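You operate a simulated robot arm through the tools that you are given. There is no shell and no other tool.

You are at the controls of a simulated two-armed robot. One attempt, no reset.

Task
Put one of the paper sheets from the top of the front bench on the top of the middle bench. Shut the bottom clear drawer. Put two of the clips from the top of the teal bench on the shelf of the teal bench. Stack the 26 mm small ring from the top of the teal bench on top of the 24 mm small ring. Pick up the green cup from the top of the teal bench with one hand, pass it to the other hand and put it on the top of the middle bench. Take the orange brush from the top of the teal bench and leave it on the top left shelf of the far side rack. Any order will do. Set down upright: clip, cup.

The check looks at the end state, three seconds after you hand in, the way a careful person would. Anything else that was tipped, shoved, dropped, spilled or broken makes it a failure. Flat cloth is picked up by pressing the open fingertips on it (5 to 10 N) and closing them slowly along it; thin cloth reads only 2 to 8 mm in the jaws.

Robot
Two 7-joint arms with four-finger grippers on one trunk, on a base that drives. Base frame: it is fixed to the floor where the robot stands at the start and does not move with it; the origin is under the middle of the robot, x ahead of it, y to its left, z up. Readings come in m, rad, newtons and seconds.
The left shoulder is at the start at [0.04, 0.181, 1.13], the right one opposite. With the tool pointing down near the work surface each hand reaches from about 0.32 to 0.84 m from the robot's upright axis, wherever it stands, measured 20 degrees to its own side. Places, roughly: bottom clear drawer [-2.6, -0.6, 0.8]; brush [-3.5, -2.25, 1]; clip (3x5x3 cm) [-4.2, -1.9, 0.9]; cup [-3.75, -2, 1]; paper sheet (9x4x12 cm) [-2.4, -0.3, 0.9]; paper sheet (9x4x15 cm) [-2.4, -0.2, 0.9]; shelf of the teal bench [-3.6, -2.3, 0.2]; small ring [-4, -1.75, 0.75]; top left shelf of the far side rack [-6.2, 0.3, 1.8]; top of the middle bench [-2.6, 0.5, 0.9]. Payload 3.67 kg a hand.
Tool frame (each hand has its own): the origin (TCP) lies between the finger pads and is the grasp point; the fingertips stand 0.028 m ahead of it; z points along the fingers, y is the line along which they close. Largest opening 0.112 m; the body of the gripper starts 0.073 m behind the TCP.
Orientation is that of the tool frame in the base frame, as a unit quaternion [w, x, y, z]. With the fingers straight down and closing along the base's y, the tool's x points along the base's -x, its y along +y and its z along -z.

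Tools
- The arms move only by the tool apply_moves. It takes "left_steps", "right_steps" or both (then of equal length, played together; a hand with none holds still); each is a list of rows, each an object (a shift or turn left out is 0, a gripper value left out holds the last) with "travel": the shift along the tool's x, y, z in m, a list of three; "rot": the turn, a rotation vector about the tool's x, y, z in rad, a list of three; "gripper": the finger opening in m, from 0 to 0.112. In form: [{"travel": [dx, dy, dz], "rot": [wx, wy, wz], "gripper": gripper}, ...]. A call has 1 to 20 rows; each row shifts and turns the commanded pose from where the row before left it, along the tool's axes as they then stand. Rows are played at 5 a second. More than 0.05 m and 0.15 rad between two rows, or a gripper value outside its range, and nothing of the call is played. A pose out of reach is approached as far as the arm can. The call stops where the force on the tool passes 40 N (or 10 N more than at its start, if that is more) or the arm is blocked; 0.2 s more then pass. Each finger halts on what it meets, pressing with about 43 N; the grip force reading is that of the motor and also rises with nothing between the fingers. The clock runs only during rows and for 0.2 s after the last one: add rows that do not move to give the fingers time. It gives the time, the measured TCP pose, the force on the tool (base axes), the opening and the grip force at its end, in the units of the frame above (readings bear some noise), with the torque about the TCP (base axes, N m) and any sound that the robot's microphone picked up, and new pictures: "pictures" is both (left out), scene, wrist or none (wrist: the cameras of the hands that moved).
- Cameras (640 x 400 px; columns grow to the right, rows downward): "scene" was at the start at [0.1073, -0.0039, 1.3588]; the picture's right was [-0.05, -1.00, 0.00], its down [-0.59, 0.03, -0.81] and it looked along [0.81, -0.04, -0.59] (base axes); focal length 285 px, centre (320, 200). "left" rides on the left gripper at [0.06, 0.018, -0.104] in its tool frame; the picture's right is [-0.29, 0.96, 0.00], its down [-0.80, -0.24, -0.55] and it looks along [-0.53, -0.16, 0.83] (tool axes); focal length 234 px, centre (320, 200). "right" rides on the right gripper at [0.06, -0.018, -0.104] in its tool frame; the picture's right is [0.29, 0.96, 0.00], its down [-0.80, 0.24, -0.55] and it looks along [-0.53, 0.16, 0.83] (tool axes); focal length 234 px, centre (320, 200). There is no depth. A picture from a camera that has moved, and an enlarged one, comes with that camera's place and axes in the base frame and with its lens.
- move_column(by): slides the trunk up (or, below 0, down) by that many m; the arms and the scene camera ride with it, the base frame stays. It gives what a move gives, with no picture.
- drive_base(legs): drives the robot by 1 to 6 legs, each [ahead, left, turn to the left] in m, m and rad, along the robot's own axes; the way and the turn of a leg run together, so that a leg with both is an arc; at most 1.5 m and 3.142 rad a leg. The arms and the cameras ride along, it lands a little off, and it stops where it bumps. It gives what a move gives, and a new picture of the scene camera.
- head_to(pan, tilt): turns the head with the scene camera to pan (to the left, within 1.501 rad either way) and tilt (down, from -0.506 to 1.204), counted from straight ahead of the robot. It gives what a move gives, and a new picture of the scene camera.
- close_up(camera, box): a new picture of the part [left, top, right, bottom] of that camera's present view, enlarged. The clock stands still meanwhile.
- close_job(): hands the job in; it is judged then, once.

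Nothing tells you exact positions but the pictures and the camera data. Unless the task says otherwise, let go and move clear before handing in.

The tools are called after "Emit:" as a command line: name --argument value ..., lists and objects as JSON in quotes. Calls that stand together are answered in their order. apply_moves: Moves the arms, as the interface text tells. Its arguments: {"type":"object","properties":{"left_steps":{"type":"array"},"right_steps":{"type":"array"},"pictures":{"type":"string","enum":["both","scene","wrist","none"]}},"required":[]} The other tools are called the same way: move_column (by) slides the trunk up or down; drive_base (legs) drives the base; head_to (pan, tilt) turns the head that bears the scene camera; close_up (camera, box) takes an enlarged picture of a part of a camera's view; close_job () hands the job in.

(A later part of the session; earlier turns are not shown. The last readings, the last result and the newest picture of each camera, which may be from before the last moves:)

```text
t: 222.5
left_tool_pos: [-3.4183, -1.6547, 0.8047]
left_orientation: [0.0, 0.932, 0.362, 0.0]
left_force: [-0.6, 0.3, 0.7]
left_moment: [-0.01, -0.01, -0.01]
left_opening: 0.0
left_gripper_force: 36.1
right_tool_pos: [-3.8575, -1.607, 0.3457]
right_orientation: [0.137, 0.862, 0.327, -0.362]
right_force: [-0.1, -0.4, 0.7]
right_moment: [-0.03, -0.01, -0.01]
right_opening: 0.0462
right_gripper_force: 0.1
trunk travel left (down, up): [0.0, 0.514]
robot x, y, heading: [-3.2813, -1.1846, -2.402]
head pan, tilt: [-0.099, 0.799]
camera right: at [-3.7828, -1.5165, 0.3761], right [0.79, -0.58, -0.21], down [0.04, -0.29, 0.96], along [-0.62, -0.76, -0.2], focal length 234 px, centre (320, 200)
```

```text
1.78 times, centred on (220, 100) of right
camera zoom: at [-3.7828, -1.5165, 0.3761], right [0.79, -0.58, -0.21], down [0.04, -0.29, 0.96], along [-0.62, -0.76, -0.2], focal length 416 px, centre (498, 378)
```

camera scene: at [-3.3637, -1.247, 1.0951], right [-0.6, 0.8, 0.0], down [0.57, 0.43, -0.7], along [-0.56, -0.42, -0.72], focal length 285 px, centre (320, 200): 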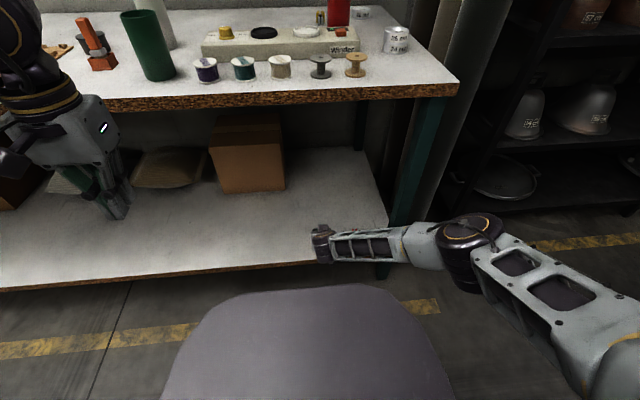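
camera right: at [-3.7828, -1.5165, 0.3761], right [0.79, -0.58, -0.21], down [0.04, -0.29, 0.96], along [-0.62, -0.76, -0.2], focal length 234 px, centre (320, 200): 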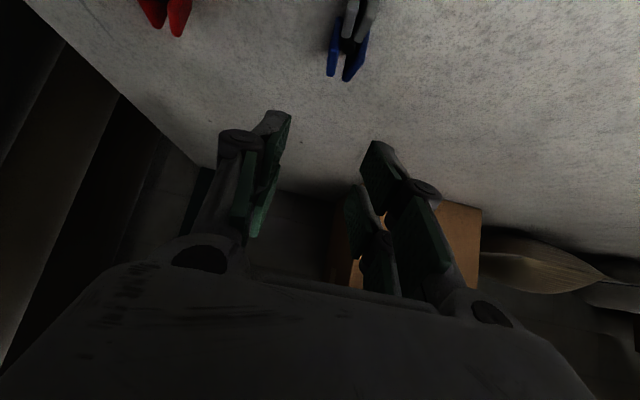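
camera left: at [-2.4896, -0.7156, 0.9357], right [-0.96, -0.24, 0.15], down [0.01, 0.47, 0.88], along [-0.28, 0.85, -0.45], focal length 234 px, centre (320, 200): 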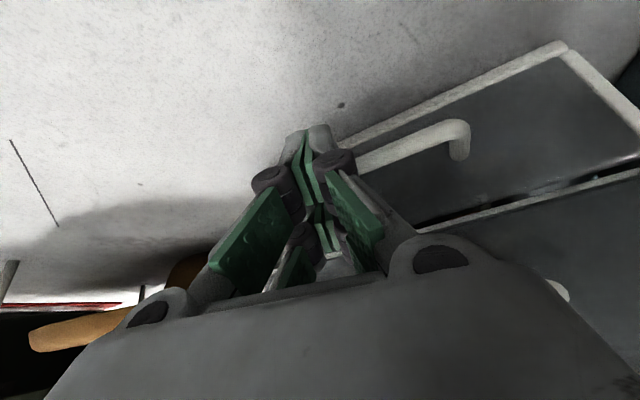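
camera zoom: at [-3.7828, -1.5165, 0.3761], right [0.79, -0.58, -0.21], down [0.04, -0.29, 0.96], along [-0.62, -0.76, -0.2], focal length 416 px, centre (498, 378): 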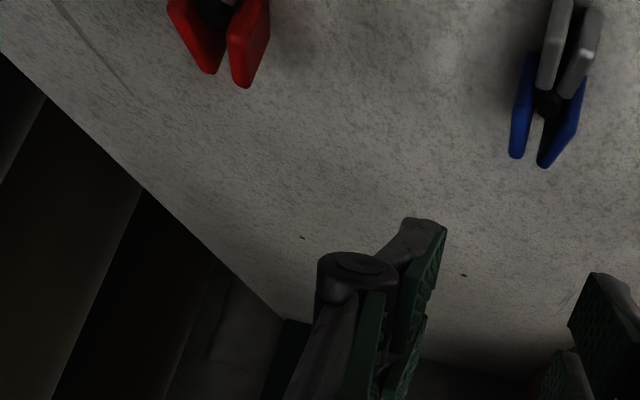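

Both clips stand on the shelf. I'll withdraw the right hand and raise the trunk again.

Emit:
apply_moves --right_steps '[{"travel": [-0.034, 0, -0.034]}, {"travel": [-0.034, 0, -0.034]}, {"travel": [-0.0106, 0, -0.0485]}, {"travel": [-0.007, 0, -0.049]}, {"travel": [-0.007, 0, -0.049]}, {"travel": [-0.007, 0, -0.049]}, {"travel": [0, 0, -0.0424]}, {"travel": [0, 0, -0.0424]}, {}]' --pictures "scene"

Emit:
move_column --by 0.31

Emit:
close_up --camera "scene" --box '[200, 180, 440, 330]'

```text
t: 224.5
left_tool_pos: [-3.4181, -1.6557, 0.8045]
left_orientation: [0.0, 0.932, 0.362, 0.0]
left_force: [0.9, -0.4, 0.0]
left_moment: [-0.03, 0.03, -0.03]
left_opening: 0.0
left_gripper_force: 35.9
right_tool_pos: [-3.7239, -1.4902, 0.6633]
right_orientation: [0.136, 0.862, 0.326, -0.362]
right_force: [0.2, 0.2, -0.4]
right_moment: [0.02, 0.01, 0.01]
right_opening: 0.0458
right_gripper_force: 0.1
trunk travel left (down, up): [0.0, 0.514]
robot x, y, heading: [-3.2834, -1.186, -2.401]
head pan, tilt: [-0.099, 0.799]
camera scene: at [-3.3638, -1.2471, 1.0951], right [-0.6, 0.8, 0.0], down [0.57, 0.43, -0.7], along [-0.56, -0.42, -0.72], focal length 285 px, centre (320, 200)
```

scene: 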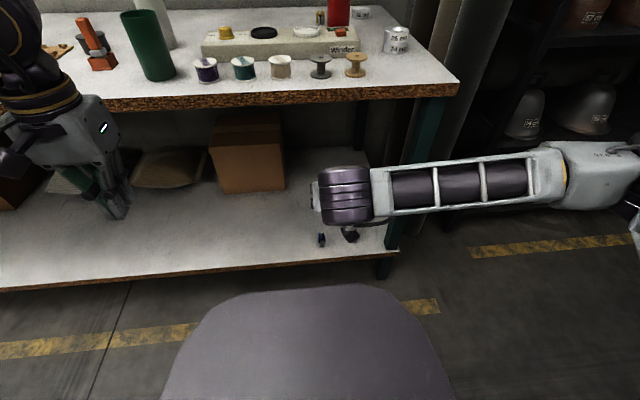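

```text
t: 227.6
left_tool_pos: [-3.4188, -1.6537, 1.1135]
left_orientation: [0.001, 0.932, 0.363, 0.001]
left_force: [0.1, 0.6, 0.4]
left_moment: [0.0, 0.04, -0.01]
left_opening: 0.0
left_gripper_force: 35.7
right_tool_pos: [-3.7249, -1.4896, 0.9711]
right_orientation: [0.136, 0.863, 0.326, -0.362]
right_force: [-0.2, -0.3, -0.4]
right_moment: [0.01, -0.03, 0.0]
right_opening: 0.0461
right_gripper_force: 0.1
trunk travel left (down, up): [-0.31, 0.204]
robot x, y, heading: [-3.2827, -1.1905, -2.399]
head pan, tilt: [-0.099, 0.799]
```

```text
2.67 times, centred on (320, 255) of scene
camera zoom: at [-3.3638, -1.2471, 1.4037], right [-0.6, 0.8, 0.0], down [0.57, 0.43, -0.7], along [-0.56, -0.42, -0.72], focal length 760 px, centre (320, 53)
```

zoom: 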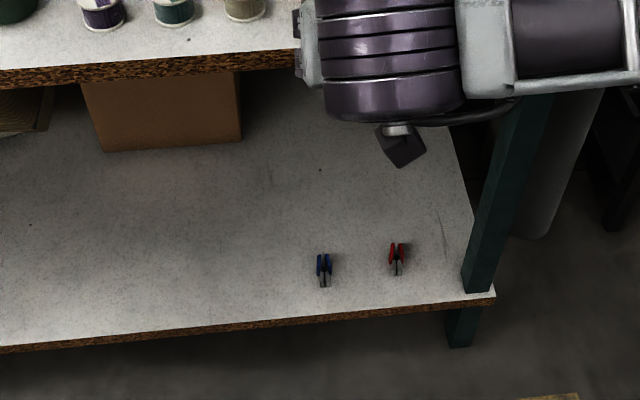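

Both clips are upright on the shelf. Next the green cup: the left hand will take it low and tilted forward, then the right hand takes it from above. I'll prepare the left hand.

Emit:
apply_moves --left_steps '[{"travel": [-0.045, 0, 0], "gripper": 0.09}, {"travel": [-0.045, 0, 0]}, {"travel": [-0.045, 0, 0]}, {"rot": [0, -0.15, 0]}, {"rot": [0, -0.15, 0]}, {"rot": [0, -0.15, 0]}, {"rot": [0, -0.15, 0]}, {"rot": [0, -0.15, 0]}, {"rot": [0, -0.15, 0]}, {}]' --pictures "both"

Emit:
head_to --pan 0.35 --tilt 0.75

```text
t: 229.8
left_tool_pos: [-3.5174, -1.7473, 1.1145]
left_orientation: [0.158, 0.839, 0.326, -0.406]
left_force: [-0.5, 0.3, -0.5]
left_moment: [0.0, -0.02, 0.01]
left_opening: 0.0903
left_gripper_force: 0.0
right_tool_pos: [-3.7242, -1.4897, 0.9698]
right_orientation: [0.137, 0.863, 0.327, -0.361]
right_force: [-0.1, -0.1, -0.1]
right_moment: [0.01, 0.0, -0.01]
right_opening: 0.0461
right_gripper_force: 0.1
trunk travel left (down, up): [-0.31, 0.204]
robot x, y, heading: [-3.2814, -1.185, -2.403]
head pan, tilt: [-0.099, 0.799]
camera scene: at [-3.3643, -1.2472, 1.4037], right [-0.6, 0.8, 0.0], down [0.57, 0.43, -0.7], along [-0.56, -0.42, -0.72], focal length 285 px, centre (320, 200)
camera left: at [-3.4191, -1.6794, 1.1311], right [0.51, -0.83, 0.23], down [-0.21, 0.14, 0.97], along [-0.83, -0.55, -0.1], focal length 234 px, centre (320, 200)
```

scene: 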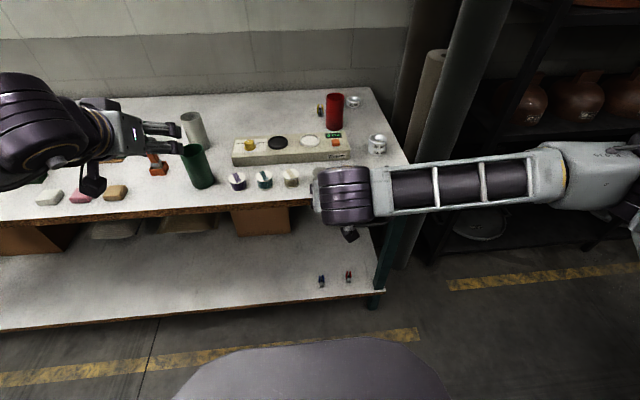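
left: 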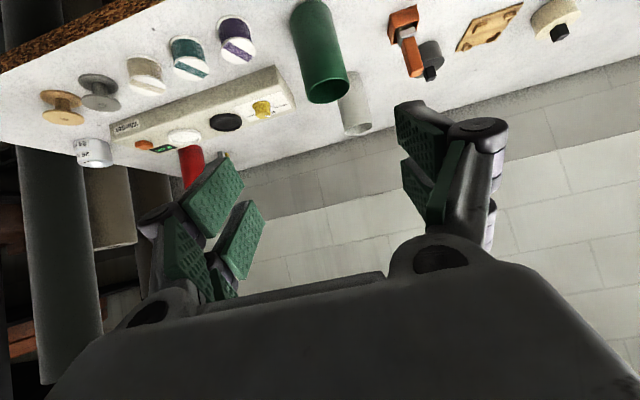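

```text
t: 230.7
left_tool_pos: [-3.5176, -1.7479, 1.1136]
left_orientation: [0.158, 0.839, 0.326, -0.406]
left_force: [0.4, 0.7, -0.6]
left_moment: [-0.03, 0.02, 0.01]
left_opening: 0.0901
left_gripper_force: 0.1
right_tool_pos: [-3.725, -1.4896, 0.9716]
right_orientation: [0.138, 0.862, 0.327, -0.363]
right_force: [0.6, 0.2, -0.7]
right_moment: [0.0, 0.02, 0.03]
right_opening: 0.0462
right_gripper_force: 0.2
trunk travel left (down, up): [-0.31, 0.204]
robot x, y, heading: [-3.2848, -1.189, -2.399]
head pan, tilt: [0.351, 0.75]
camera scene: at [-3.3373, -1.2722, 1.4077], right [-0.89, 0.46, 0.0], down [0.31, 0.61, -0.73], along [-0.34, -0.65, -0.68], focal length 285 px, centre (320, 200)
```

scene: 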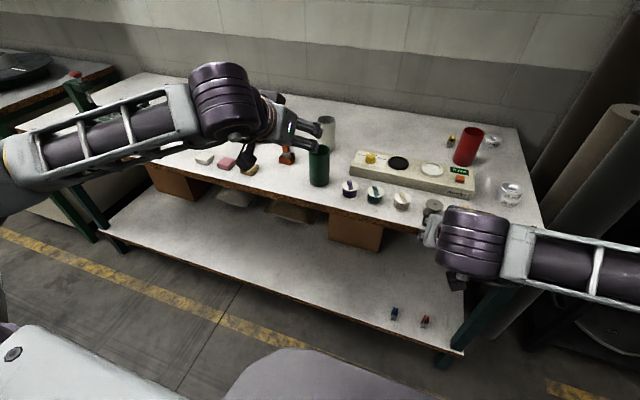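

The left hand is ready. I'll bring it down in front of the cup, just off the bench edge, then look along the fingers.

Emit:
apply_moves --left_steps '[{"travel": [0.0206, 0.0022, 0.0346], "gripper": 0.084}, {"travel": [0.0206, 0.0022, 0.0346]}, {"travel": [0.0206, 0.0022, 0.0346]}, {"travel": [0.0206, 0.0022, 0.0346]}, {"travel": [0.0206, 0.0022, 0.0346]}, {"travel": [0.0206, 0.0022, 0.0346]}, {}]' --pictures "wrist"

Emit:
close_up --camera "scene" --box '[240, 90, 420, 220]'

```text
t: 232.3
left_tool_pos: [-3.5731, -1.8133, 0.8867]
left_orientation: [0.158, 0.839, 0.326, -0.406]
left_force: [-0.2, 0.5, -0.2]
left_moment: [0.02, -0.02, -0.01]
left_opening: 0.0841
left_gripper_force: 0.1
right_tool_pos: [-3.7253, -1.4903, 0.9701]
right_orientation: [0.137, 0.862, 0.326, -0.362]
right_force: [-0.4, -0.7, 0.0]
right_moment: [0.0, -0.04, -0.05]
right_opening: 0.0459
right_gripper_force: 0.1
trunk travel left (down, up): [-0.31, 0.204]
robot x, y, heading: [-3.2817, -1.1836, -2.4]
head pan, tilt: [0.351, 0.75]
camera left: at [-3.4749, -1.7459, 0.9035], right [0.52, -0.83, 0.23], down [-0.21, 0.14, 0.97], along [-0.83, -0.55, -0.1], focal length 234 px, centre (320, 200)
```

left: 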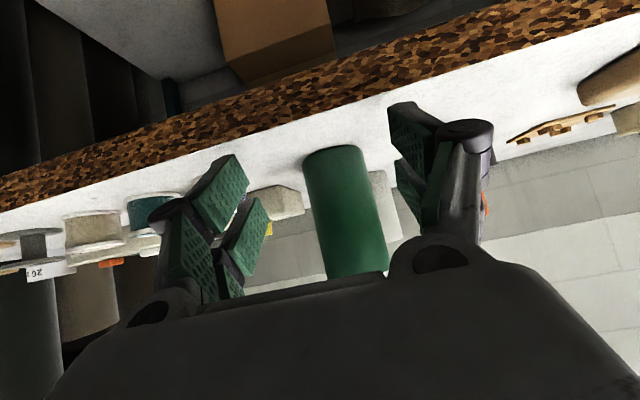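

```text
3.08 times, centred on (330, 155) of scene
camera zoom: at [-3.3369, -1.2718, 1.4078], right [-0.89, 0.46, 0.0], down [0.31, 0.61, -0.73], along [-0.34, -0.65, -0.68], focal length 877 px, centre (289, 338)
```

zoom: 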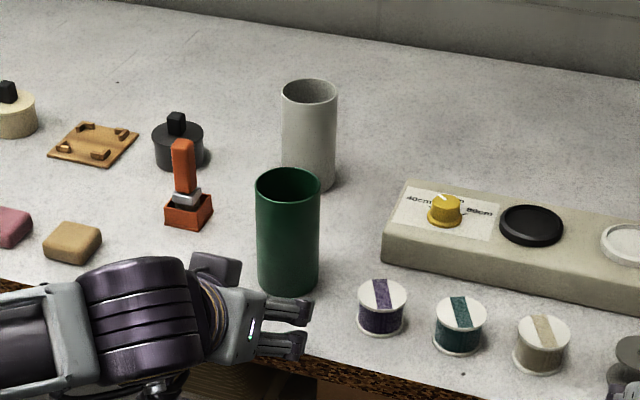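

The cup is centred between the fingers. Moving forward around it.

Emit:
apply_moves --left_steps '[{"travel": [-0.0174, 0.001, 0.0219]}, {"travel": [-0.0174, 0.001, 0.0219]}, {"travel": [-0.0174, 0.001, 0.0219]}, {"travel": [-0.0149, 0.001, 0.0188]}, {}]' --pictures "wrist"

Emit:
close_up --camera "scene" --box '[240, 90, 420, 220]'

```text
t: 233.5
left_tool_pos: [-3.649, -1.8913, 0.8898]
left_orientation: [0.157, 0.839, 0.326, -0.406]
left_force: [0.7, 1.1, 0.6]
left_moment: [0.02, 0.02, 0.02]
left_opening: 0.0841
left_gripper_force: 0.1
right_tool_pos: [-3.7246, -1.4897, 0.9708]
right_orientation: [0.137, 0.862, 0.327, -0.362]
right_force: [0.5, 0.3, -0.1]
right_moment: [0.0, 0.01, -0.01]
right_opening: 0.046
right_gripper_force: 0.1
trunk travel left (down, up): [-0.31, 0.204]
robot x, y, heading: [-3.2842, -1.1857, -2.403]
head pan, tilt: [0.351, 0.75]
camera left: at [-3.5498, -1.8234, 0.9063], right [0.51, -0.83, 0.23], down [-0.21, 0.14, 0.97], along [-0.83, -0.55, -0.1], focal length 234 px, centre (320, 200)
```

left: 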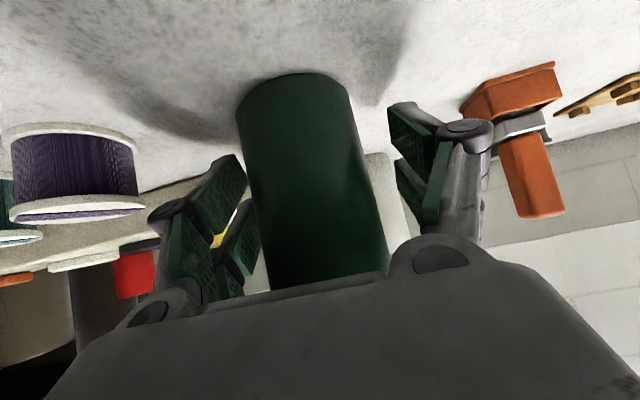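

```text
3.08 times, centred on (330, 155) of scene
camera zoom: at [-3.3368, -1.2721, 1.4077], right [-0.89, 0.46, 0.0], down [0.31, 0.61, -0.73], along [-0.34, -0.65, -0.68], focal length 877 px, centre (289, 338)
```

zoom: 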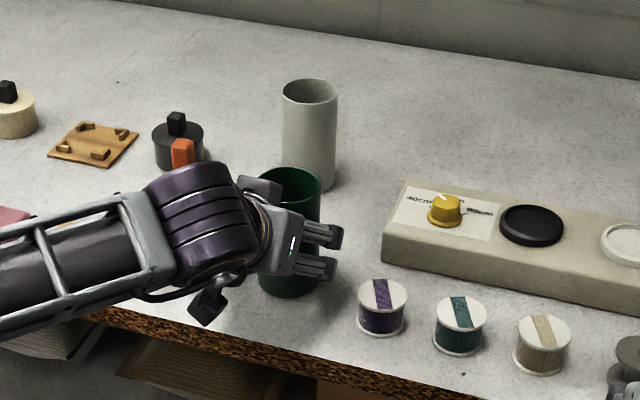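

The cup is between the fingers. Closing gently.

Emit:
apply_moves --left_steps '[{"gripper": 0.076}, {"gripper": 0.07}, {"gripper": 0.064}, {"gripper": 0.058}, {"gripper": 0.05}, {}, {}]' --pictures "wrist"

```text
t: 235.1
left_tool_pos: [-3.6488, -1.8919, 0.8887]
left_orientation: [0.158, 0.839, 0.326, -0.406]
left_force: [0.2, 0.6, 1.5]
left_moment: [0.03, -0.01, 0.0]
left_opening: 0.0606
left_gripper_force: 42.8
right_tool_pos: [-3.7242, -1.4907, 0.9697]
right_orientation: [0.137, 0.862, 0.327, -0.362]
right_force: [0.3, -0.6, -0.1]
right_moment: [-0.01, 0.01, -0.01]
right_opening: 0.0461
right_gripper_force: 0.1
trunk travel left (down, up): [-0.31, 0.204]
robot x, y, heading: [-3.2829, -1.1844, -2.402]
head pan, tilt: [0.351, 0.75]
camera left: at [-3.55, -1.8233, 0.9063], right [0.51, -0.83, 0.23], down [-0.21, 0.14, 0.97], along [-0.83, -0.55, -0.1], focal length 234 px, centre (320, 200)
```

left: 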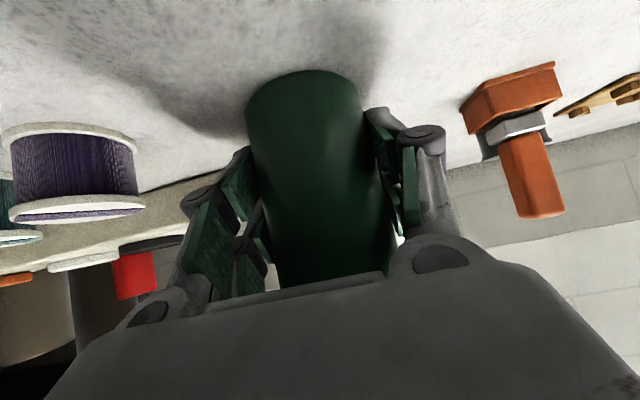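

The left hand holds the cup (61 mm). I'll move the right hand up and out of the way, straightening it, while lifting the cup.

Emit:
apply_moves --left_steps '[{"travel": [-0.0157, 0, -0.0124]}, {"travel": [-0.0235, 0, -0.0186]}, {"travel": [-0.0313, 0, -0.0249]}, {"travel": [-0.0313, 0, -0.0249]}, {"travel": [-0.0157, 0, -0.0124]}, {}, {}, {}, {}, {}, {}, {}, {}]' --right_steps '[{"travel": [-0.0177, -0.033, -0.0177]}, {"travel": [-0.0177, -0.033, -0.0177]}, {"travel": [-0.0177, -0.033, -0.0177]}, {"travel": [-0.0177, -0.033, -0.0177]}, {"travel": [-0.0177, -0.033, -0.0177]}, {"travel": [-0.0177, -0.033, -0.0177]}, {"rot": [0, 0.13, 0], "gripper": 0.09}, {"rot": [0, 0.13, 0]}, {"rot": [0, 0.13, 0]}, {"rot": [0, 0.13, 0]}, {"rot": [0, 0.13, 0]}, {"rot": [0, 0.135, 0]}, {}]' --pictures "both"

```text
t: 237.9
left_tool_pos: [-3.6488, -1.8898, 1.0361]
left_orientation: [0.158, 0.839, 0.326, -0.406]
left_force: [0.0, -0.5, -1.9]
left_moment: [-0.02, -0.01, 0.02]
left_opening: 0.0604
left_gripper_force: 43.1
right_tool_pos: [-3.854, -1.3404, 1.1203]
right_orientation: [0.002, 0.935, 0.354, -0.005]
right_force: [-0.7, 0.6, -0.4]
right_moment: [0.01, -0.01, 0.02]
right_opening: 0.0902
right_gripper_force: 0.0
trunk travel left (down, up): [-0.31, 0.204]
robot x, y, heading: [-3.2838, -1.1848, -2.4]
head pan, tilt: [0.351, 0.75]
camera scene: at [-3.3371, -1.2718, 1.4077], right [-0.89, 0.46, 0.0], down [0.31, 0.61, -0.73], along [-0.34, -0.65, -0.68], focal length 285 px, centre (320, 200)
camera right: at [-3.8207, -1.2875, 1.2242], right [0.85, -0.53, 0.0], down [-0.43, -0.7, 0.56], along [-0.3, -0.48, -0.83], focal length 234 px, centre (320, 200)
camera left: at [-3.5501, -1.8221, 1.0534], right [0.52, -0.83, 0.23], down [-0.21, 0.14, 0.97], along [-0.83, -0.55, -0.1], focal length 234 px, centre (320, 200)
```

scene: 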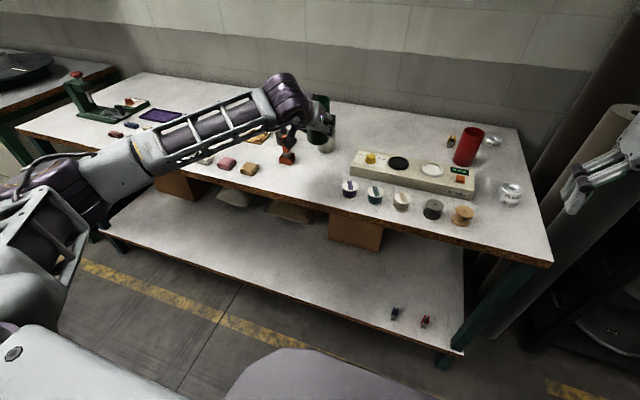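
right: 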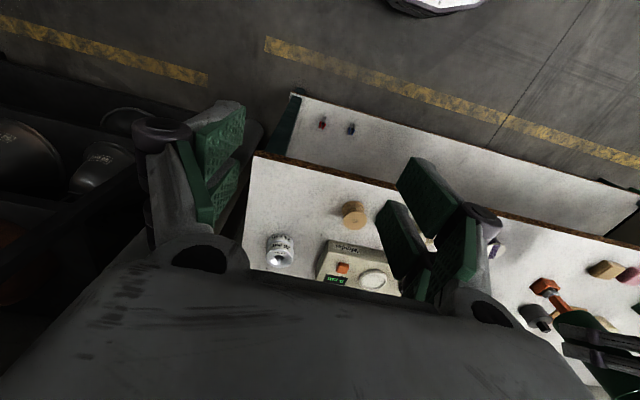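
left: 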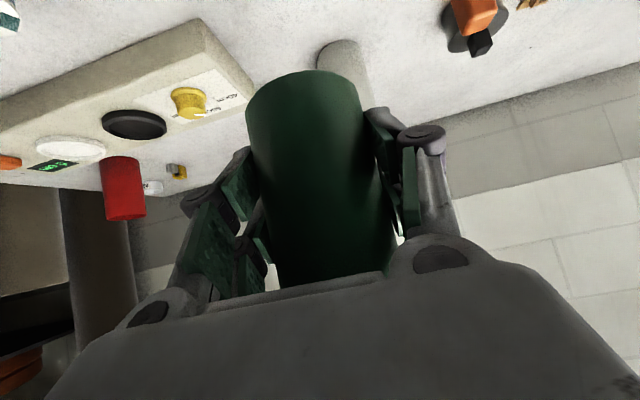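

The cup is lifted cleanly. I'll bring it to the centre in front of me for the hand-over.

Emit:
apply_moves --left_steps '[{"travel": [0.0176, -0.0383, -0.0222]}, {"travel": [0.0176, -0.0383, -0.0222]}, {"travel": [0.0176, -0.0383, -0.0222]}, {"travel": [0.0176, -0.0383, -0.0222]}, {"travel": [0.0176, -0.0383, -0.0222]}, {"travel": [0.0176, -0.0383, -0.0222]}, {}]' --pictures "none"

Emit:
head_to --pan -0.1 --tilt 0.6

Emit:
close_up --camera "right" --box '[0, 0, 640, 400]'

```text
t: 239.5
left_tool_pos: [-3.6792, -1.6068, 1.0388]
left_orientation: [0.157, 0.839, 0.327, -0.405]
left_force: [0.0, 0.0, -1.1]
left_moment: [0.0, 0.02, -0.02]
left_opening: 0.0606
left_gripper_force: 43.0
right_tool_pos: [-3.8544, -1.3424, 1.1208]
right_orientation: [0.002, 0.935, 0.354, -0.006]
right_force: [0.5, 0.4, 0.3]
right_moment: [0.0, 0.0, 0.01]
right_opening: 0.09
right_gripper_force: 0.0
trunk travel left (down, up): [-0.31, 0.204]
robot x, y, heading: [-3.2819, -1.1872, -2.397]
head pan, tilt: [0.351, 0.75]
```

```text
t: 240.4
left_tool_pos: [-3.6793, -1.6056, 1.039]
left_orientation: [0.157, 0.84, 0.326, -0.406]
left_force: [0.0, 0.9, -0.7]
left_moment: [0.0, -0.01, -0.02]
left_opening: 0.0601
left_gripper_force: 42.8
right_tool_pos: [-3.8539, -1.3421, 1.1206]
right_orientation: [0.002, 0.935, 0.354, -0.005]
right_force: [0.7, -0.4, 1.1]
right_moment: [0.0, -0.03, 0.01]
right_opening: 0.09
right_gripper_force: 0.0
trunk travel left (down, up): [-0.31, 0.204]
robot x, y, heading: [-3.2854, -1.1862, -2.4]
head pan, tilt: [-0.099, 0.6]
camera scene: at [-3.3701, -1.2517, 1.4205], right [-0.6, 0.8, 0.0], down [0.45, 0.34, -0.82], along [-0.66, -0.49, -0.57], focal length 285 px, centre (320, 200)
```

scene: 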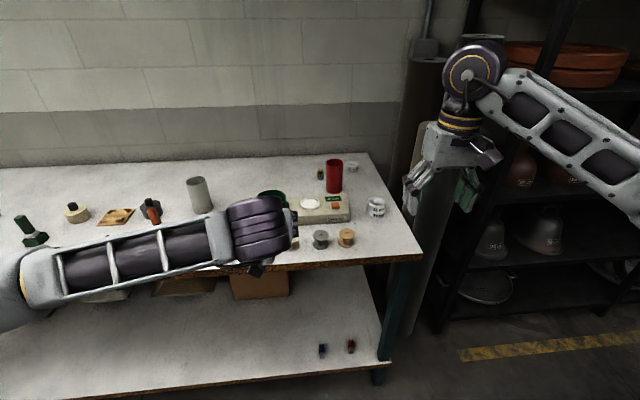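

```text
1.00 times, centred on (320, 200) of right (not enlarged: the box is as wide or as high as the picture)
camera zoom: at [-3.8209, -1.2879, 1.2239], right [0.85, -0.53, 0.0], down [-0.43, -0.7, 0.56], along [-0.3, -0.48, -0.83], focal length 234 px, centre (320, 200)
```

zoom: 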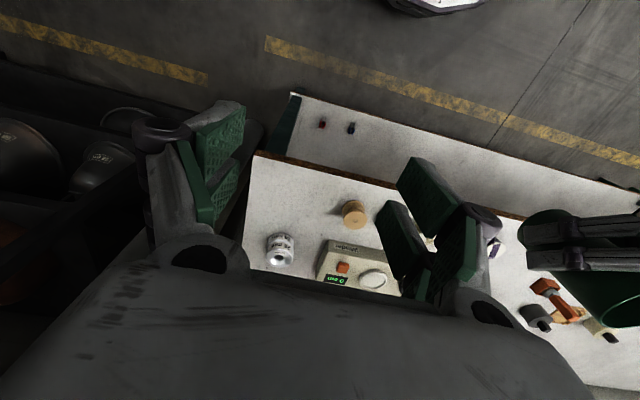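

The cup is in front of me, rim at about z≈1.10. I'll bring the right hand, pointing down, to hover over it.

Emit:
apply_moves --right_steps '[{"travel": [0, 0, -0.045]}, {"travel": [0, 0, -0.045]}, {"travel": [-0.0091, 0.0448, 0]}, {"travel": [-0.0091, 0.0448, 0]}, {"travel": [-0.0091, 0.0448, 0]}, {"travel": [-0.0091, 0.0448, 0]}, {"travel": [-0.0091, 0.0448, 0]}, {"travel": [-0.0091, 0.0448, 0]}, {"travel": [-0.0091, 0.0448, 0]}, {}]' --pictures "both"

```text
t: 242.6
left_tool_pos: [-3.6806, -1.6044, 1.0391]
left_orientation: [0.159, 0.839, 0.327, -0.406]
left_force: [-0.3, -0.1, -0.8]
left_moment: [0.01, -0.01, 0.01]
left_opening: 0.0606
left_gripper_force: 43.0
right_tool_pos: [-3.6966, -1.6158, 1.2104]
right_orientation: [0.002, 0.935, 0.354, -0.004]
right_force: [0.4, 0.4, 0.1]
right_moment: [-0.02, 0.0, -0.04]
right_opening: 0.0898
right_gripper_force: 0.0
trunk travel left (down, up): [-0.31, 0.204]
robot x, y, heading: [-3.2871, -1.186, -2.4]
head pan, tilt: [-0.099, 0.6]
camera scene: at [-3.3711, -1.2504, 1.4205], right [-0.6, 0.8, 0.0], down [0.45, 0.34, -0.82], along [-0.66, -0.49, -0.57], focal length 285 px, centre (320, 200)
camera right: at [-3.6622, -1.5617, 1.3139], right [0.85, -0.53, 0.0], down [-0.43, -0.7, 0.56], along [-0.3, -0.48, -0.83], focal length 234 px, centre (320, 200)
```

scene: 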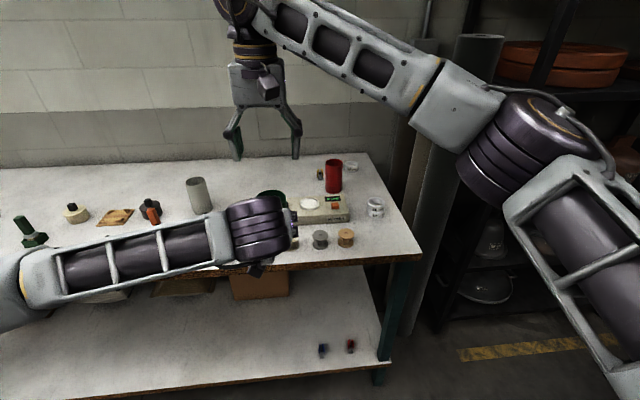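
right: 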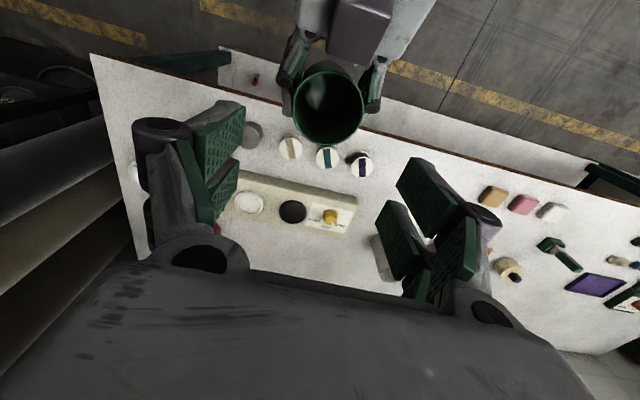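

The cup rim is right where expected, with the left fingers toward the back. I'll shift 5 mm left and lower the right fingers around the rim.

Emit:
apply_moves --right_steps '[{"travel": [0, 0.005, 0.035]}, {"travel": [0, 0, 0.04]}, {"travel": [0, 0, 0.027]}, {}]' --pictures "both"

Emit:
close_up --camera "right" --box '[180, 20, 460, 220]'

Emit:
close_up --camera "scene" --box '[190, 90, 350, 280]'

```text
t: 243.6
left_tool_pos: [-3.6798, -1.6072, 1.0395]
left_orientation: [0.158, 0.839, 0.326, -0.406]
left_force: [-0.3, 0.0, -1.4]
left_moment: [0.01, -0.05, -0.01]
left_opening: 0.0603
left_gripper_force: 42.9
right_tool_pos: [-3.6905, -1.6209, 1.1073]
right_orientation: [0.003, 0.935, 0.354, -0.005]
right_force: [-1.1, 1.1, 0.1]
right_moment: [-0.01, 0.01, -0.02]
right_opening: 0.0902
right_gripper_force: 0.0
trunk travel left (down, up): [-0.31, 0.204]
robot x, y, heading: [-3.2837, -1.1835, -2.401]
head pan, tilt: [-0.099, 0.6]
camera scene: at [-3.37, -1.2516, 1.4206], right [-0.6, 0.8, 0.0], down [0.45, 0.34, -0.82], along [-0.66, -0.49, -0.57], focal length 285 px, centre (320, 200)
camera right: at [-3.6562, -1.5676, 1.2111], right [0.85, -0.53, 0.0], down [-0.43, -0.7, 0.56], along [-0.3, -0.48, -0.83], focal length 234 px, centre (320, 200)
```

scene: 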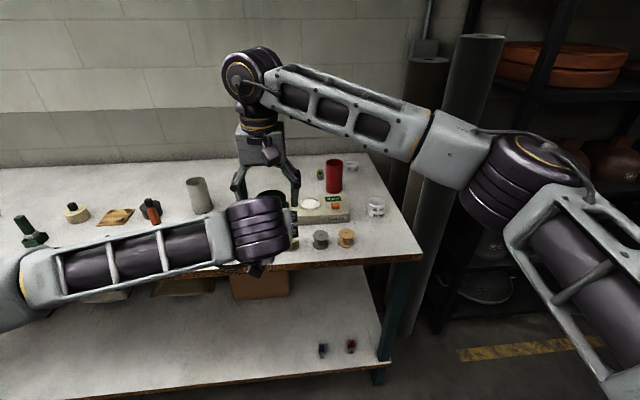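
right: 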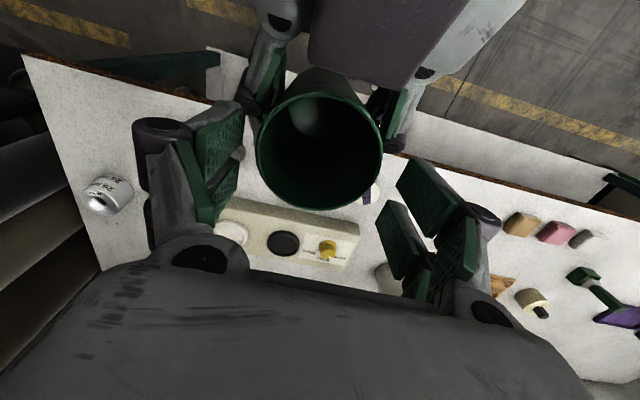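

```text
2.00 times, centred on (320, 120) of right
camera zoom: at [-3.6562, -1.5676, 1.2111], right [0.85, -0.53, 0.0], down [-0.43, -0.7, 0.56], along [-0.3, -0.48, -0.83], focal length 468 px, centre (320, 360)
```

zoom: 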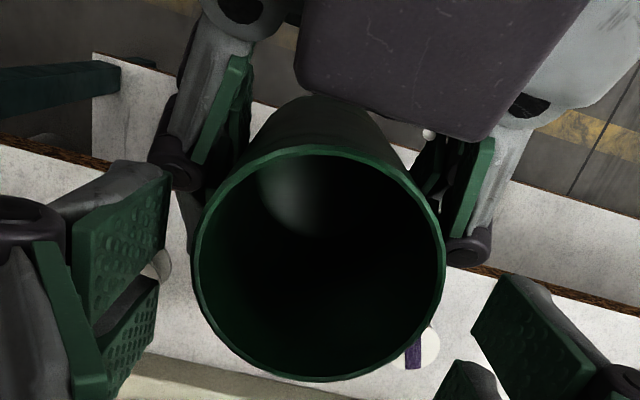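

```text
2.11 times, centred on (270, 185) of scene
camera zoom: at [-3.37, -1.2516, 1.4206], right [-0.6, 0.8, 0.0], down [0.45, 0.34, -0.82], along [-0.66, -0.49, -0.57], focal length 600 px, centre (425, 232)
```

zoom: 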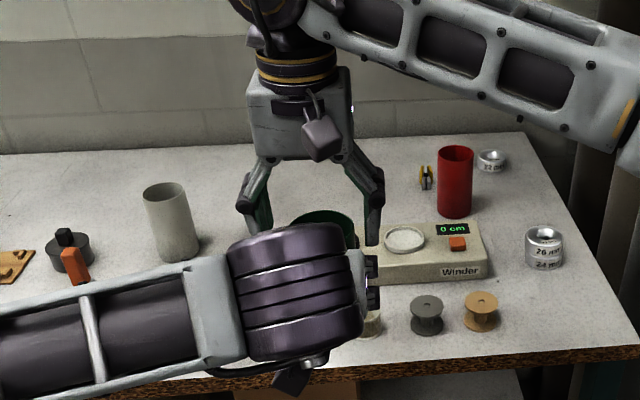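

The right fingers straddle the rim, forward of the left fingers. Closing the right gripper slowly.

Emit:
apply_moves --right_steps '[{"gripper": 0.08}, {"gripper": 0.072}, {"gripper": 0.066}, {"gripper": 0.062}, {"gripper": 0.056}, {"gripper": 0.05}, {}, {}]' --pictures "wrist"

Emit:
close_up --camera "right" --box '[180, 20, 460, 220]'

```text
t: 245.4
left_tool_pos: [-3.6798, -1.6072, 1.0394]
left_orientation: [0.158, 0.839, 0.328, -0.404]
left_force: [14.6, -20.0, -10.4]
left_moment: [0.74, 0.45, 0.12]
left_opening: 0.0606
left_gripper_force: 43.0
right_tool_pos: [-3.6911, -1.622, 1.1071]
right_orientation: [0.0, 0.936, 0.353, -0.006]
right_force: [-14.7, 20.4, 9.0]
right_moment: [0.81, 0.42, 0.36]
right_opening: 0.065
right_gripper_force: 13.7
trunk travel left (down, up): [-0.31, 0.204]
robot x, y, heading: [-3.2827, -1.1846, -2.401]
head pan, tilt: [-0.099, 0.6]
camera right: at [-3.6569, -1.5674, 1.2116], right [0.85, -0.53, 0.0], down [-0.43, -0.7, 0.56], along [-0.3, -0.48, -0.83], focal length 234 px, centre (320, 200)
```

right: 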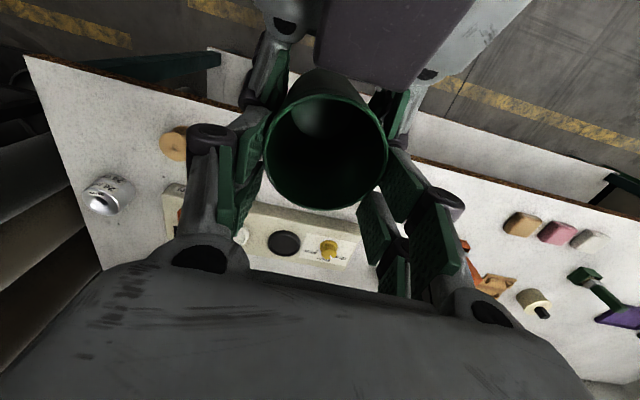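

```text
2.00 times, centred on (320, 120) of right
camera zoom: at [-3.6569, -1.5674, 1.2116], right [0.85, -0.53, 0.0], down [-0.43, -0.7, 0.56], along [-0.3, -0.48, -0.83], focal length 468 px, centre (320, 360)
```

zoom: 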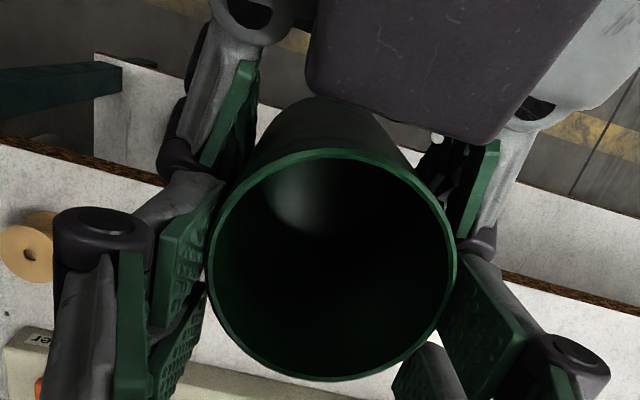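

The right-side finger touched first, pushing sideways. I'll shift the right hand 2–3 mm to its right to centre the grip.

Emit:
apply_moves --right_steps '[{"travel": [0, -0.0015, 0], "gripper": 0.05}, {"travel": [0, -0.0015, 0]}, {}, {}]' --pictures "none"

```text
t: 246.4
left_tool_pos: [-3.6805, -1.6066, 1.0393]
left_orientation: [0.158, 0.839, 0.326, -0.406]
left_force: [7.0, -14.9, -7.1]
left_moment: [0.36, 0.26, 0.02]
left_opening: 0.0607
left_gripper_force: 43.3
right_tool_pos: [-3.6927, -1.6187, 1.1078]
right_orientation: [0.002, 0.935, 0.354, -0.004]
right_force: [-7.1, 15.1, 4.9]
right_moment: [0.83, 0.16, 0.24]
right_opening: 0.0606
right_gripper_force: 42.7
trunk travel left (down, up): [-0.31, 0.204]
robot x, y, heading: [-3.2855, -1.1855, -2.401]
head pan, tilt: [-0.099, 0.6]
```

Now both hands grip at 61 mm. I'll relax the sideways load a little, open the left hand slightly and draw it straight back.

Emit:
apply_moves --left_steps '[{}, {"gripper": 0.066}, {"gripper": 0.072}, {"gripper": 0.078}, {}]' --right_steps '[{"travel": [0, -0.001, 0]}, {}, {}, {}, {}]' --pictures "wrist"

```text
t: 247.6
left_tool_pos: [-3.6799, -1.6062, 1.0396]
left_orientation: [0.158, 0.839, 0.327, -0.405]
left_force: [0.9, 0.3, -0.5]
left_moment: [0.02, 0.0, 0.01]
left_opening: 0.0779
left_gripper_force: 0.0
right_tool_pos: [-3.6944, -1.6193, 1.1083]
right_orientation: [0.001, 0.935, 0.355, -0.005]
right_force: [0.9, -0.5, 0.7]
right_moment: [-0.01, 0.01, -0.02]
right_opening: 0.0605
right_gripper_force: 43.2
trunk travel left (down, up): [-0.31, 0.204]
robot x, y, heading: [-3.2824, -1.1899, -2.396]
head pan, tilt: [-0.099, 0.6]
camera right: at [-3.66, -1.5648, 1.2127], right [0.85, -0.53, 0.0], down [-0.43, -0.7, 0.56], along [-0.3, -0.48, -0.83], focal length 234 px, centre (320, 200)
camera left: at [-3.581, -1.5385, 1.0569], right [0.51, -0.83, 0.23], down [-0.21, 0.14, 0.97], along [-0.83, -0.55, -0.1], focal length 234 px, centre (320, 200)
```

right: 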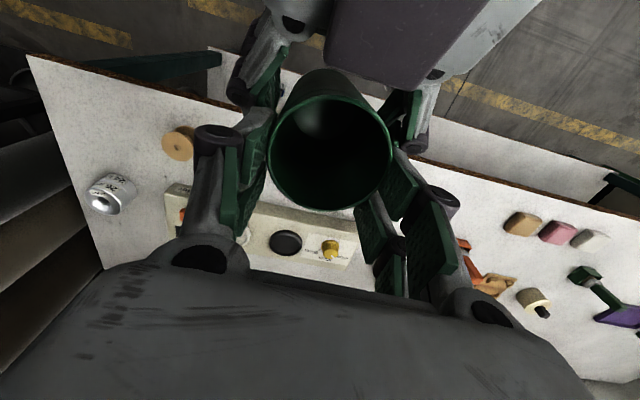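
left: 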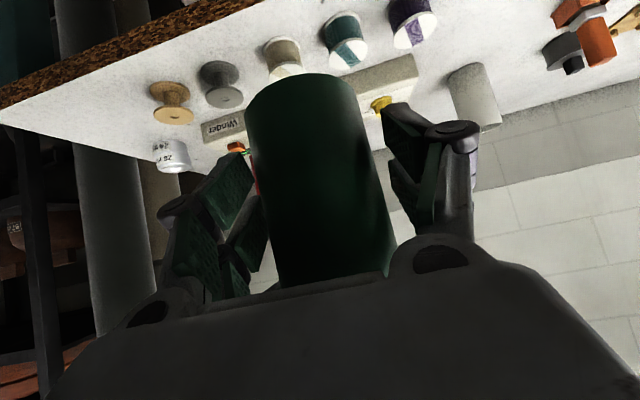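

The right hand holds the cup alone. Withdrawing the left hand straight back, then out to the left.

Emit:
apply_moves --left_steps '[{"travel": [0.0187, 0, -0.0235]}, {"travel": [0.0187, 0, -0.0235]}, {"travel": [0.0187, 0, -0.0235]}, {"travel": [0, 0.045, 0]}, {"travel": [0, 0.045, 0]}, {"travel": [0, 0.045, 0]}, {"travel": [0, 0.045, 0]}, {"travel": [0, 0.045, 0]}, {"rot": [0, 0.15, 0]}, {"rot": [0, 0.15, 0]}, {"rot": [0, 0.15, 0]}, {"rot": [0, 0.15, 0]}, {"rot": [0, 0.15, 0]}, {"rot": [0, 0.15, 0]}, {}]' --pictures "both"

```text
t: 250.8
left_tool_pos: [-3.4817, -1.7231, 1.0376]
left_orientation: [0.0, 0.932, 0.363, 0.0]
left_force: [-0.1, 1.0, -0.3]
left_moment: [-0.03, -0.03, 0.0]
left_opening: 0.0779
left_gripper_force: 0.1
left hand out of reach, approached as far as the arm can: row 6, 7, 8
right_tool_pos: [-3.6925, -1.6176, 1.1091]
right_orientation: [0.002, 0.935, 0.354, -0.005]
right_force: [0.7, -0.1, 1.1]
right_moment: [-0.02, 0.02, 0.01]
right_opening: 0.0609
right_gripper_force: 42.9
trunk travel left (down, up): [-0.31, 0.204]
robot x, y, heading: [-3.2817, -1.1867, -2.396]
head pan, tilt: [-0.099, 0.6]
camera scene: at [-3.3693, -1.2516, 1.4206], right [-0.6, 0.8, 0.0], down [0.45, 0.34, -0.83], along [-0.66, -0.49, -0.56], focal length 285 px, centre (320, 200)
camera left: at [-3.4272, -1.6963, 1.141], right [0.43, -0.9, 0.0], down [-0.75, -0.36, 0.55], along [-0.5, -0.24, -0.83], focal length 234 px, centre (320, 200)
```

scene: 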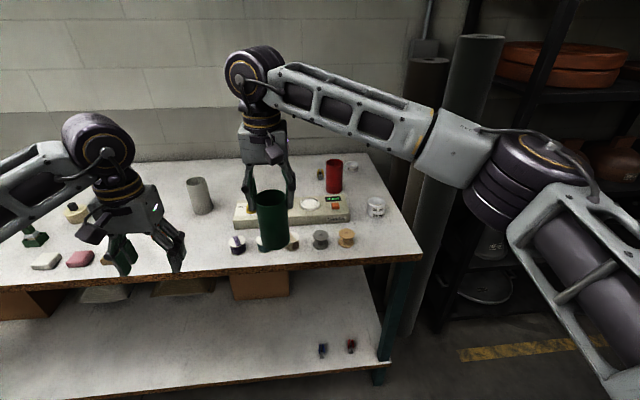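
left: 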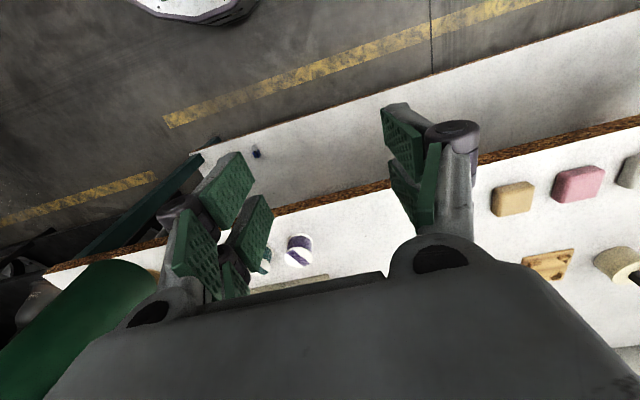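

The hand-over is done; the right hand holds the cup by its rim. While here, the free left hand can take the orange brush, held tilted 65° so it can later stand upright on the high shelf. I'll tilt and approach.

Emit:
apply_moves --left_steps '[{"rot": [0, -0.142, 0], "gripper": 0.05}, {"rot": [0, -0.142, 0]}, {"rot": [0, -0.142, 0]}, {"rot": [0, -0.142, 0]}, {"rot": [0, -0.142, 0]}, {"rot": [0, -0.142, 0]}, {"rot": [0, -0.142, 0]}, {"rot": [0, -0.14, 0]}, {}]' --pictures "wrist"

Emit:
head_to --pan 0.4 --tilt 0.65

Emit:
close_up --camera "scene" --box '[160, 80, 360, 240]'

```text
t: 252.8
left_tool_pos: [-3.5018, -1.7332, 1.0366]
left_orientation: [0.185, 0.8, 0.305, -0.483]
left_force: [0.9, 0.3, 0.6]
left_moment: [-0.01, -0.02, 0.03]
left_opening: 0.0499
left_gripper_force: 0.1
left hand out of reach, approached as far as the arm can: row 7, 8
right_tool_pos: [-3.6937, -1.6177, 1.1092]
right_orientation: [0.002, 0.935, 0.354, -0.005]
right_force: [-0.3, -0.3, 0.5]
right_moment: [-0.03, 0.0, 0.01]
right_opening: 0.0605
right_gripper_force: 43.2
trunk travel left (down, up): [-0.31, 0.204]
robot x, y, heading: [-3.2846, -1.1834, -2.402]
head pan, tilt: [-0.099, 0.6]
camera left: at [-3.4006, -1.6652, 1.0312], right [0.54, -0.8, 0.26], down [-0.07, 0.26, 0.96], along [-0.84, -0.54, 0.08], focal length 234 px, centre (320, 200)
```

left: 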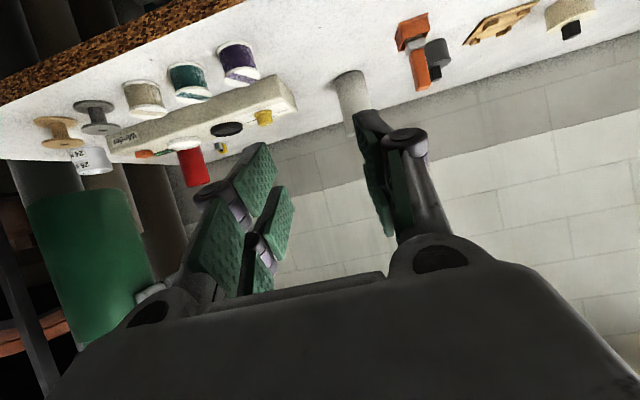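

```text
t: 253.7
left_tool_pos: [-3.5021, -1.7328, 1.0358]
left_orientation: [0.184, 0.8, 0.306, -0.482]
left_force: [0.1, 0.4, 0.6]
left_moment: [-0.04, -0.03, 0.02]
left_opening: 0.0498
left_gripper_force: 0.0
right_tool_pos: [-3.6938, -1.6189, 1.1101]
right_orientation: [0.002, 0.935, 0.354, -0.005]
right_force: [-0.9, 1.0, -0.1]
right_moment: [-0.04, 0.0, 0.01]
right_opening: 0.0609
right_gripper_force: 42.9
trunk travel left (down, up): [-0.31, 0.204]
robot x, y, heading: [-3.2873, -1.1825, -2.398]
head pan, tilt: [0.4, 0.649]
camera scene: at [-3.3354, -1.2777, 1.4163], right [-0.91, 0.42, 0.0], down [0.25, 0.55, -0.8], along [-0.33, -0.72, -0.6], focal length 285 px, centre (320, 200)
```

scene: 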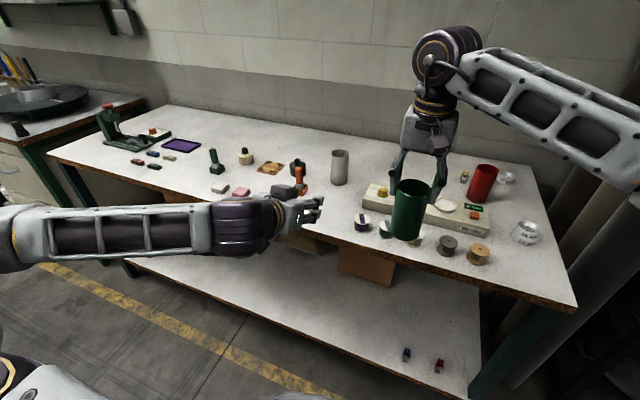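

```text
2.50 times, centred on (260, 160) of scene
camera zoom: at [-3.3354, -1.2777, 1.4163], right [-0.91, 0.42, 0.0], down [0.25, 0.55, -0.8], along [-0.33, -0.72, -0.6], focal length 713 px, centre (470, 300)
```

zoom: 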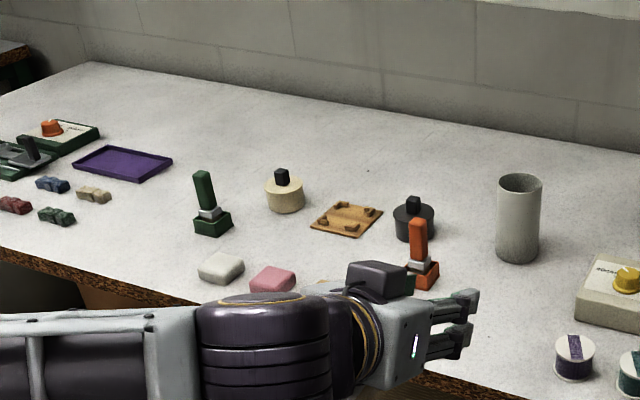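

The brush's upright handle is at about (-3.606,-2.032), top z≈0.935. I'll bring the left hand down in front of it.

Emit:
apply_moves --left_steps '[{"travel": [0.0062, 0.0248, 0.0351]}, {"travel": [0.0062, 0.0248, 0.0351]}, {"travel": [0.0062, 0.0248, 0.0351]}, {"travel": [0.0062, 0.0248, 0.0351]}, {"travel": [0.0062, 0.0248, 0.0351]}, {"travel": [0.0062, 0.0248, 0.0351]}, {}]' --pictures "wrist"

Emit:
close_up --camera "scene" --box '[160, 80, 360, 240]'

```text
t: 255.3
left_tool_pos: [-3.5273, -1.9576, 0.9059]
left_orientation: [0.185, 0.8, 0.305, -0.483]
left_force: [-0.5, 1.1, 0.5]
left_moment: [0.02, -0.03, -0.03]
left_opening: 0.0499
left_gripper_force: 0.1
right_tool_pos: [-3.694, -1.6173, 1.1103]
right_orientation: [0.003, 0.935, 0.354, -0.004]
right_force: [0.8, -0.2, -0.7]
right_moment: [-0.02, 0.03, -0.01]
right_opening: 0.0605
right_gripper_force: 42.9
trunk travel left (down, up): [-0.31, 0.204]
robot x, y, heading: [-3.2832, -1.183, -2.396]
head pan, tilt: [0.4, 0.649]
camera left: at [-3.4269, -1.8904, 0.9012], right [0.54, -0.8, 0.26], down [-0.07, 0.26, 0.96], along [-0.84, -0.54, 0.08], focal length 234 px, centre (320, 200)
```

left: 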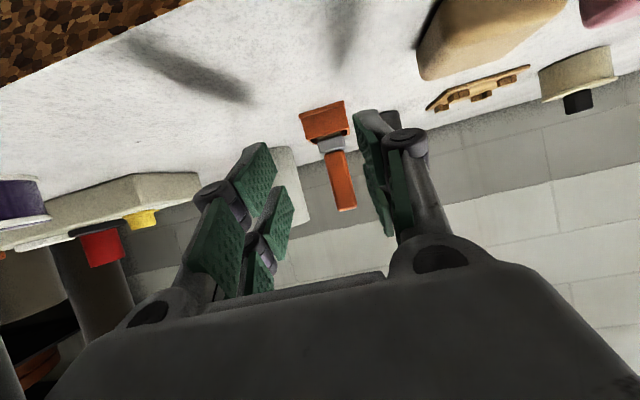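

```text
2.50 times, centred on (260, 160) of scene
camera zoom: at [-3.3351, -1.277, 1.4164], right [-0.91, 0.42, 0.0], down [0.25, 0.55, -0.8], along [-0.33, -0.72, -0.6], focal length 713 px, centre (470, 300)
```

zoom: 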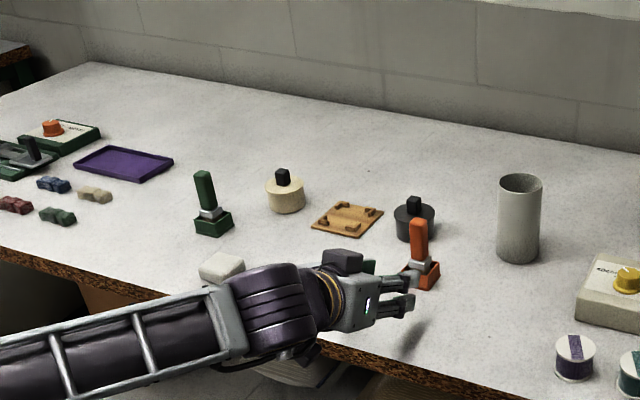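

Aligned. Forward the last 11 cm, a bit higher so the fingers stay above the brush's base.

Emit:
apply_moves --left_steps '[{"travel": [-0.0202, 0.001, 0.0297]}, {"travel": [-0.0202, 0.001, 0.0297]}, {"travel": [-0.0202, 0.001, 0.0297]}, {}]' --pictures "wrist"

Emit:
close_up --camera "scene" --box '[220, 110, 360, 230]'

```text
t: 256.3
left_tool_pos: [-3.6046, -2.0311, 0.9183]
left_orientation: [0.185, 0.8, 0.306, -0.482]
left_force: [0.2, 0.5, -0.3]
left_moment: [-0.01, -0.01, 0.01]
left_opening: 0.0499
left_gripper_force: 0.0
right_tool_pos: [-3.6931, -1.6179, 1.1091]
right_orientation: [0.001, 0.935, 0.355, -0.005]
right_force: [0.0, -0.2, -0.6]
right_moment: [-0.02, 0.02, 0.02]
right_opening: 0.0607
right_gripper_force: 43.6
trunk travel left (down, up): [-0.31, 0.204]
robot x, y, heading: [-3.2852, -1.1865, -2.406]
head pan, tilt: [0.4, 0.649]
camera left: at [-3.5048, -1.9641, 0.9148], right [0.54, -0.8, 0.26], down [-0.07, 0.26, 0.96], along [-0.84, -0.54, 0.08], focal length 234 px, centre (320, 200)
```

left: 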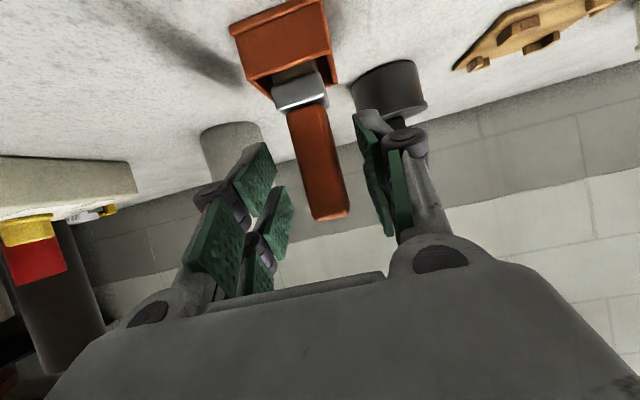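

```text
3.33 times, centred on (290, 170) of scene
camera zoom: at [-3.3347, -1.2776, 1.4163], right [-0.91, 0.42, 0.0], down [0.25, 0.55, -0.8], along [-0.33, -0.72, -0.6], focal length 950 px, centre (420, 300)
```

zoom: 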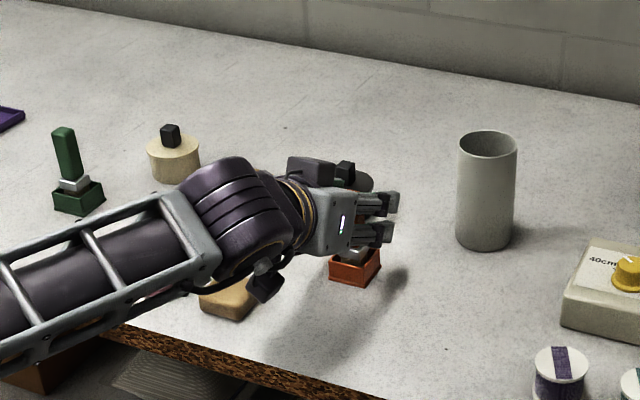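

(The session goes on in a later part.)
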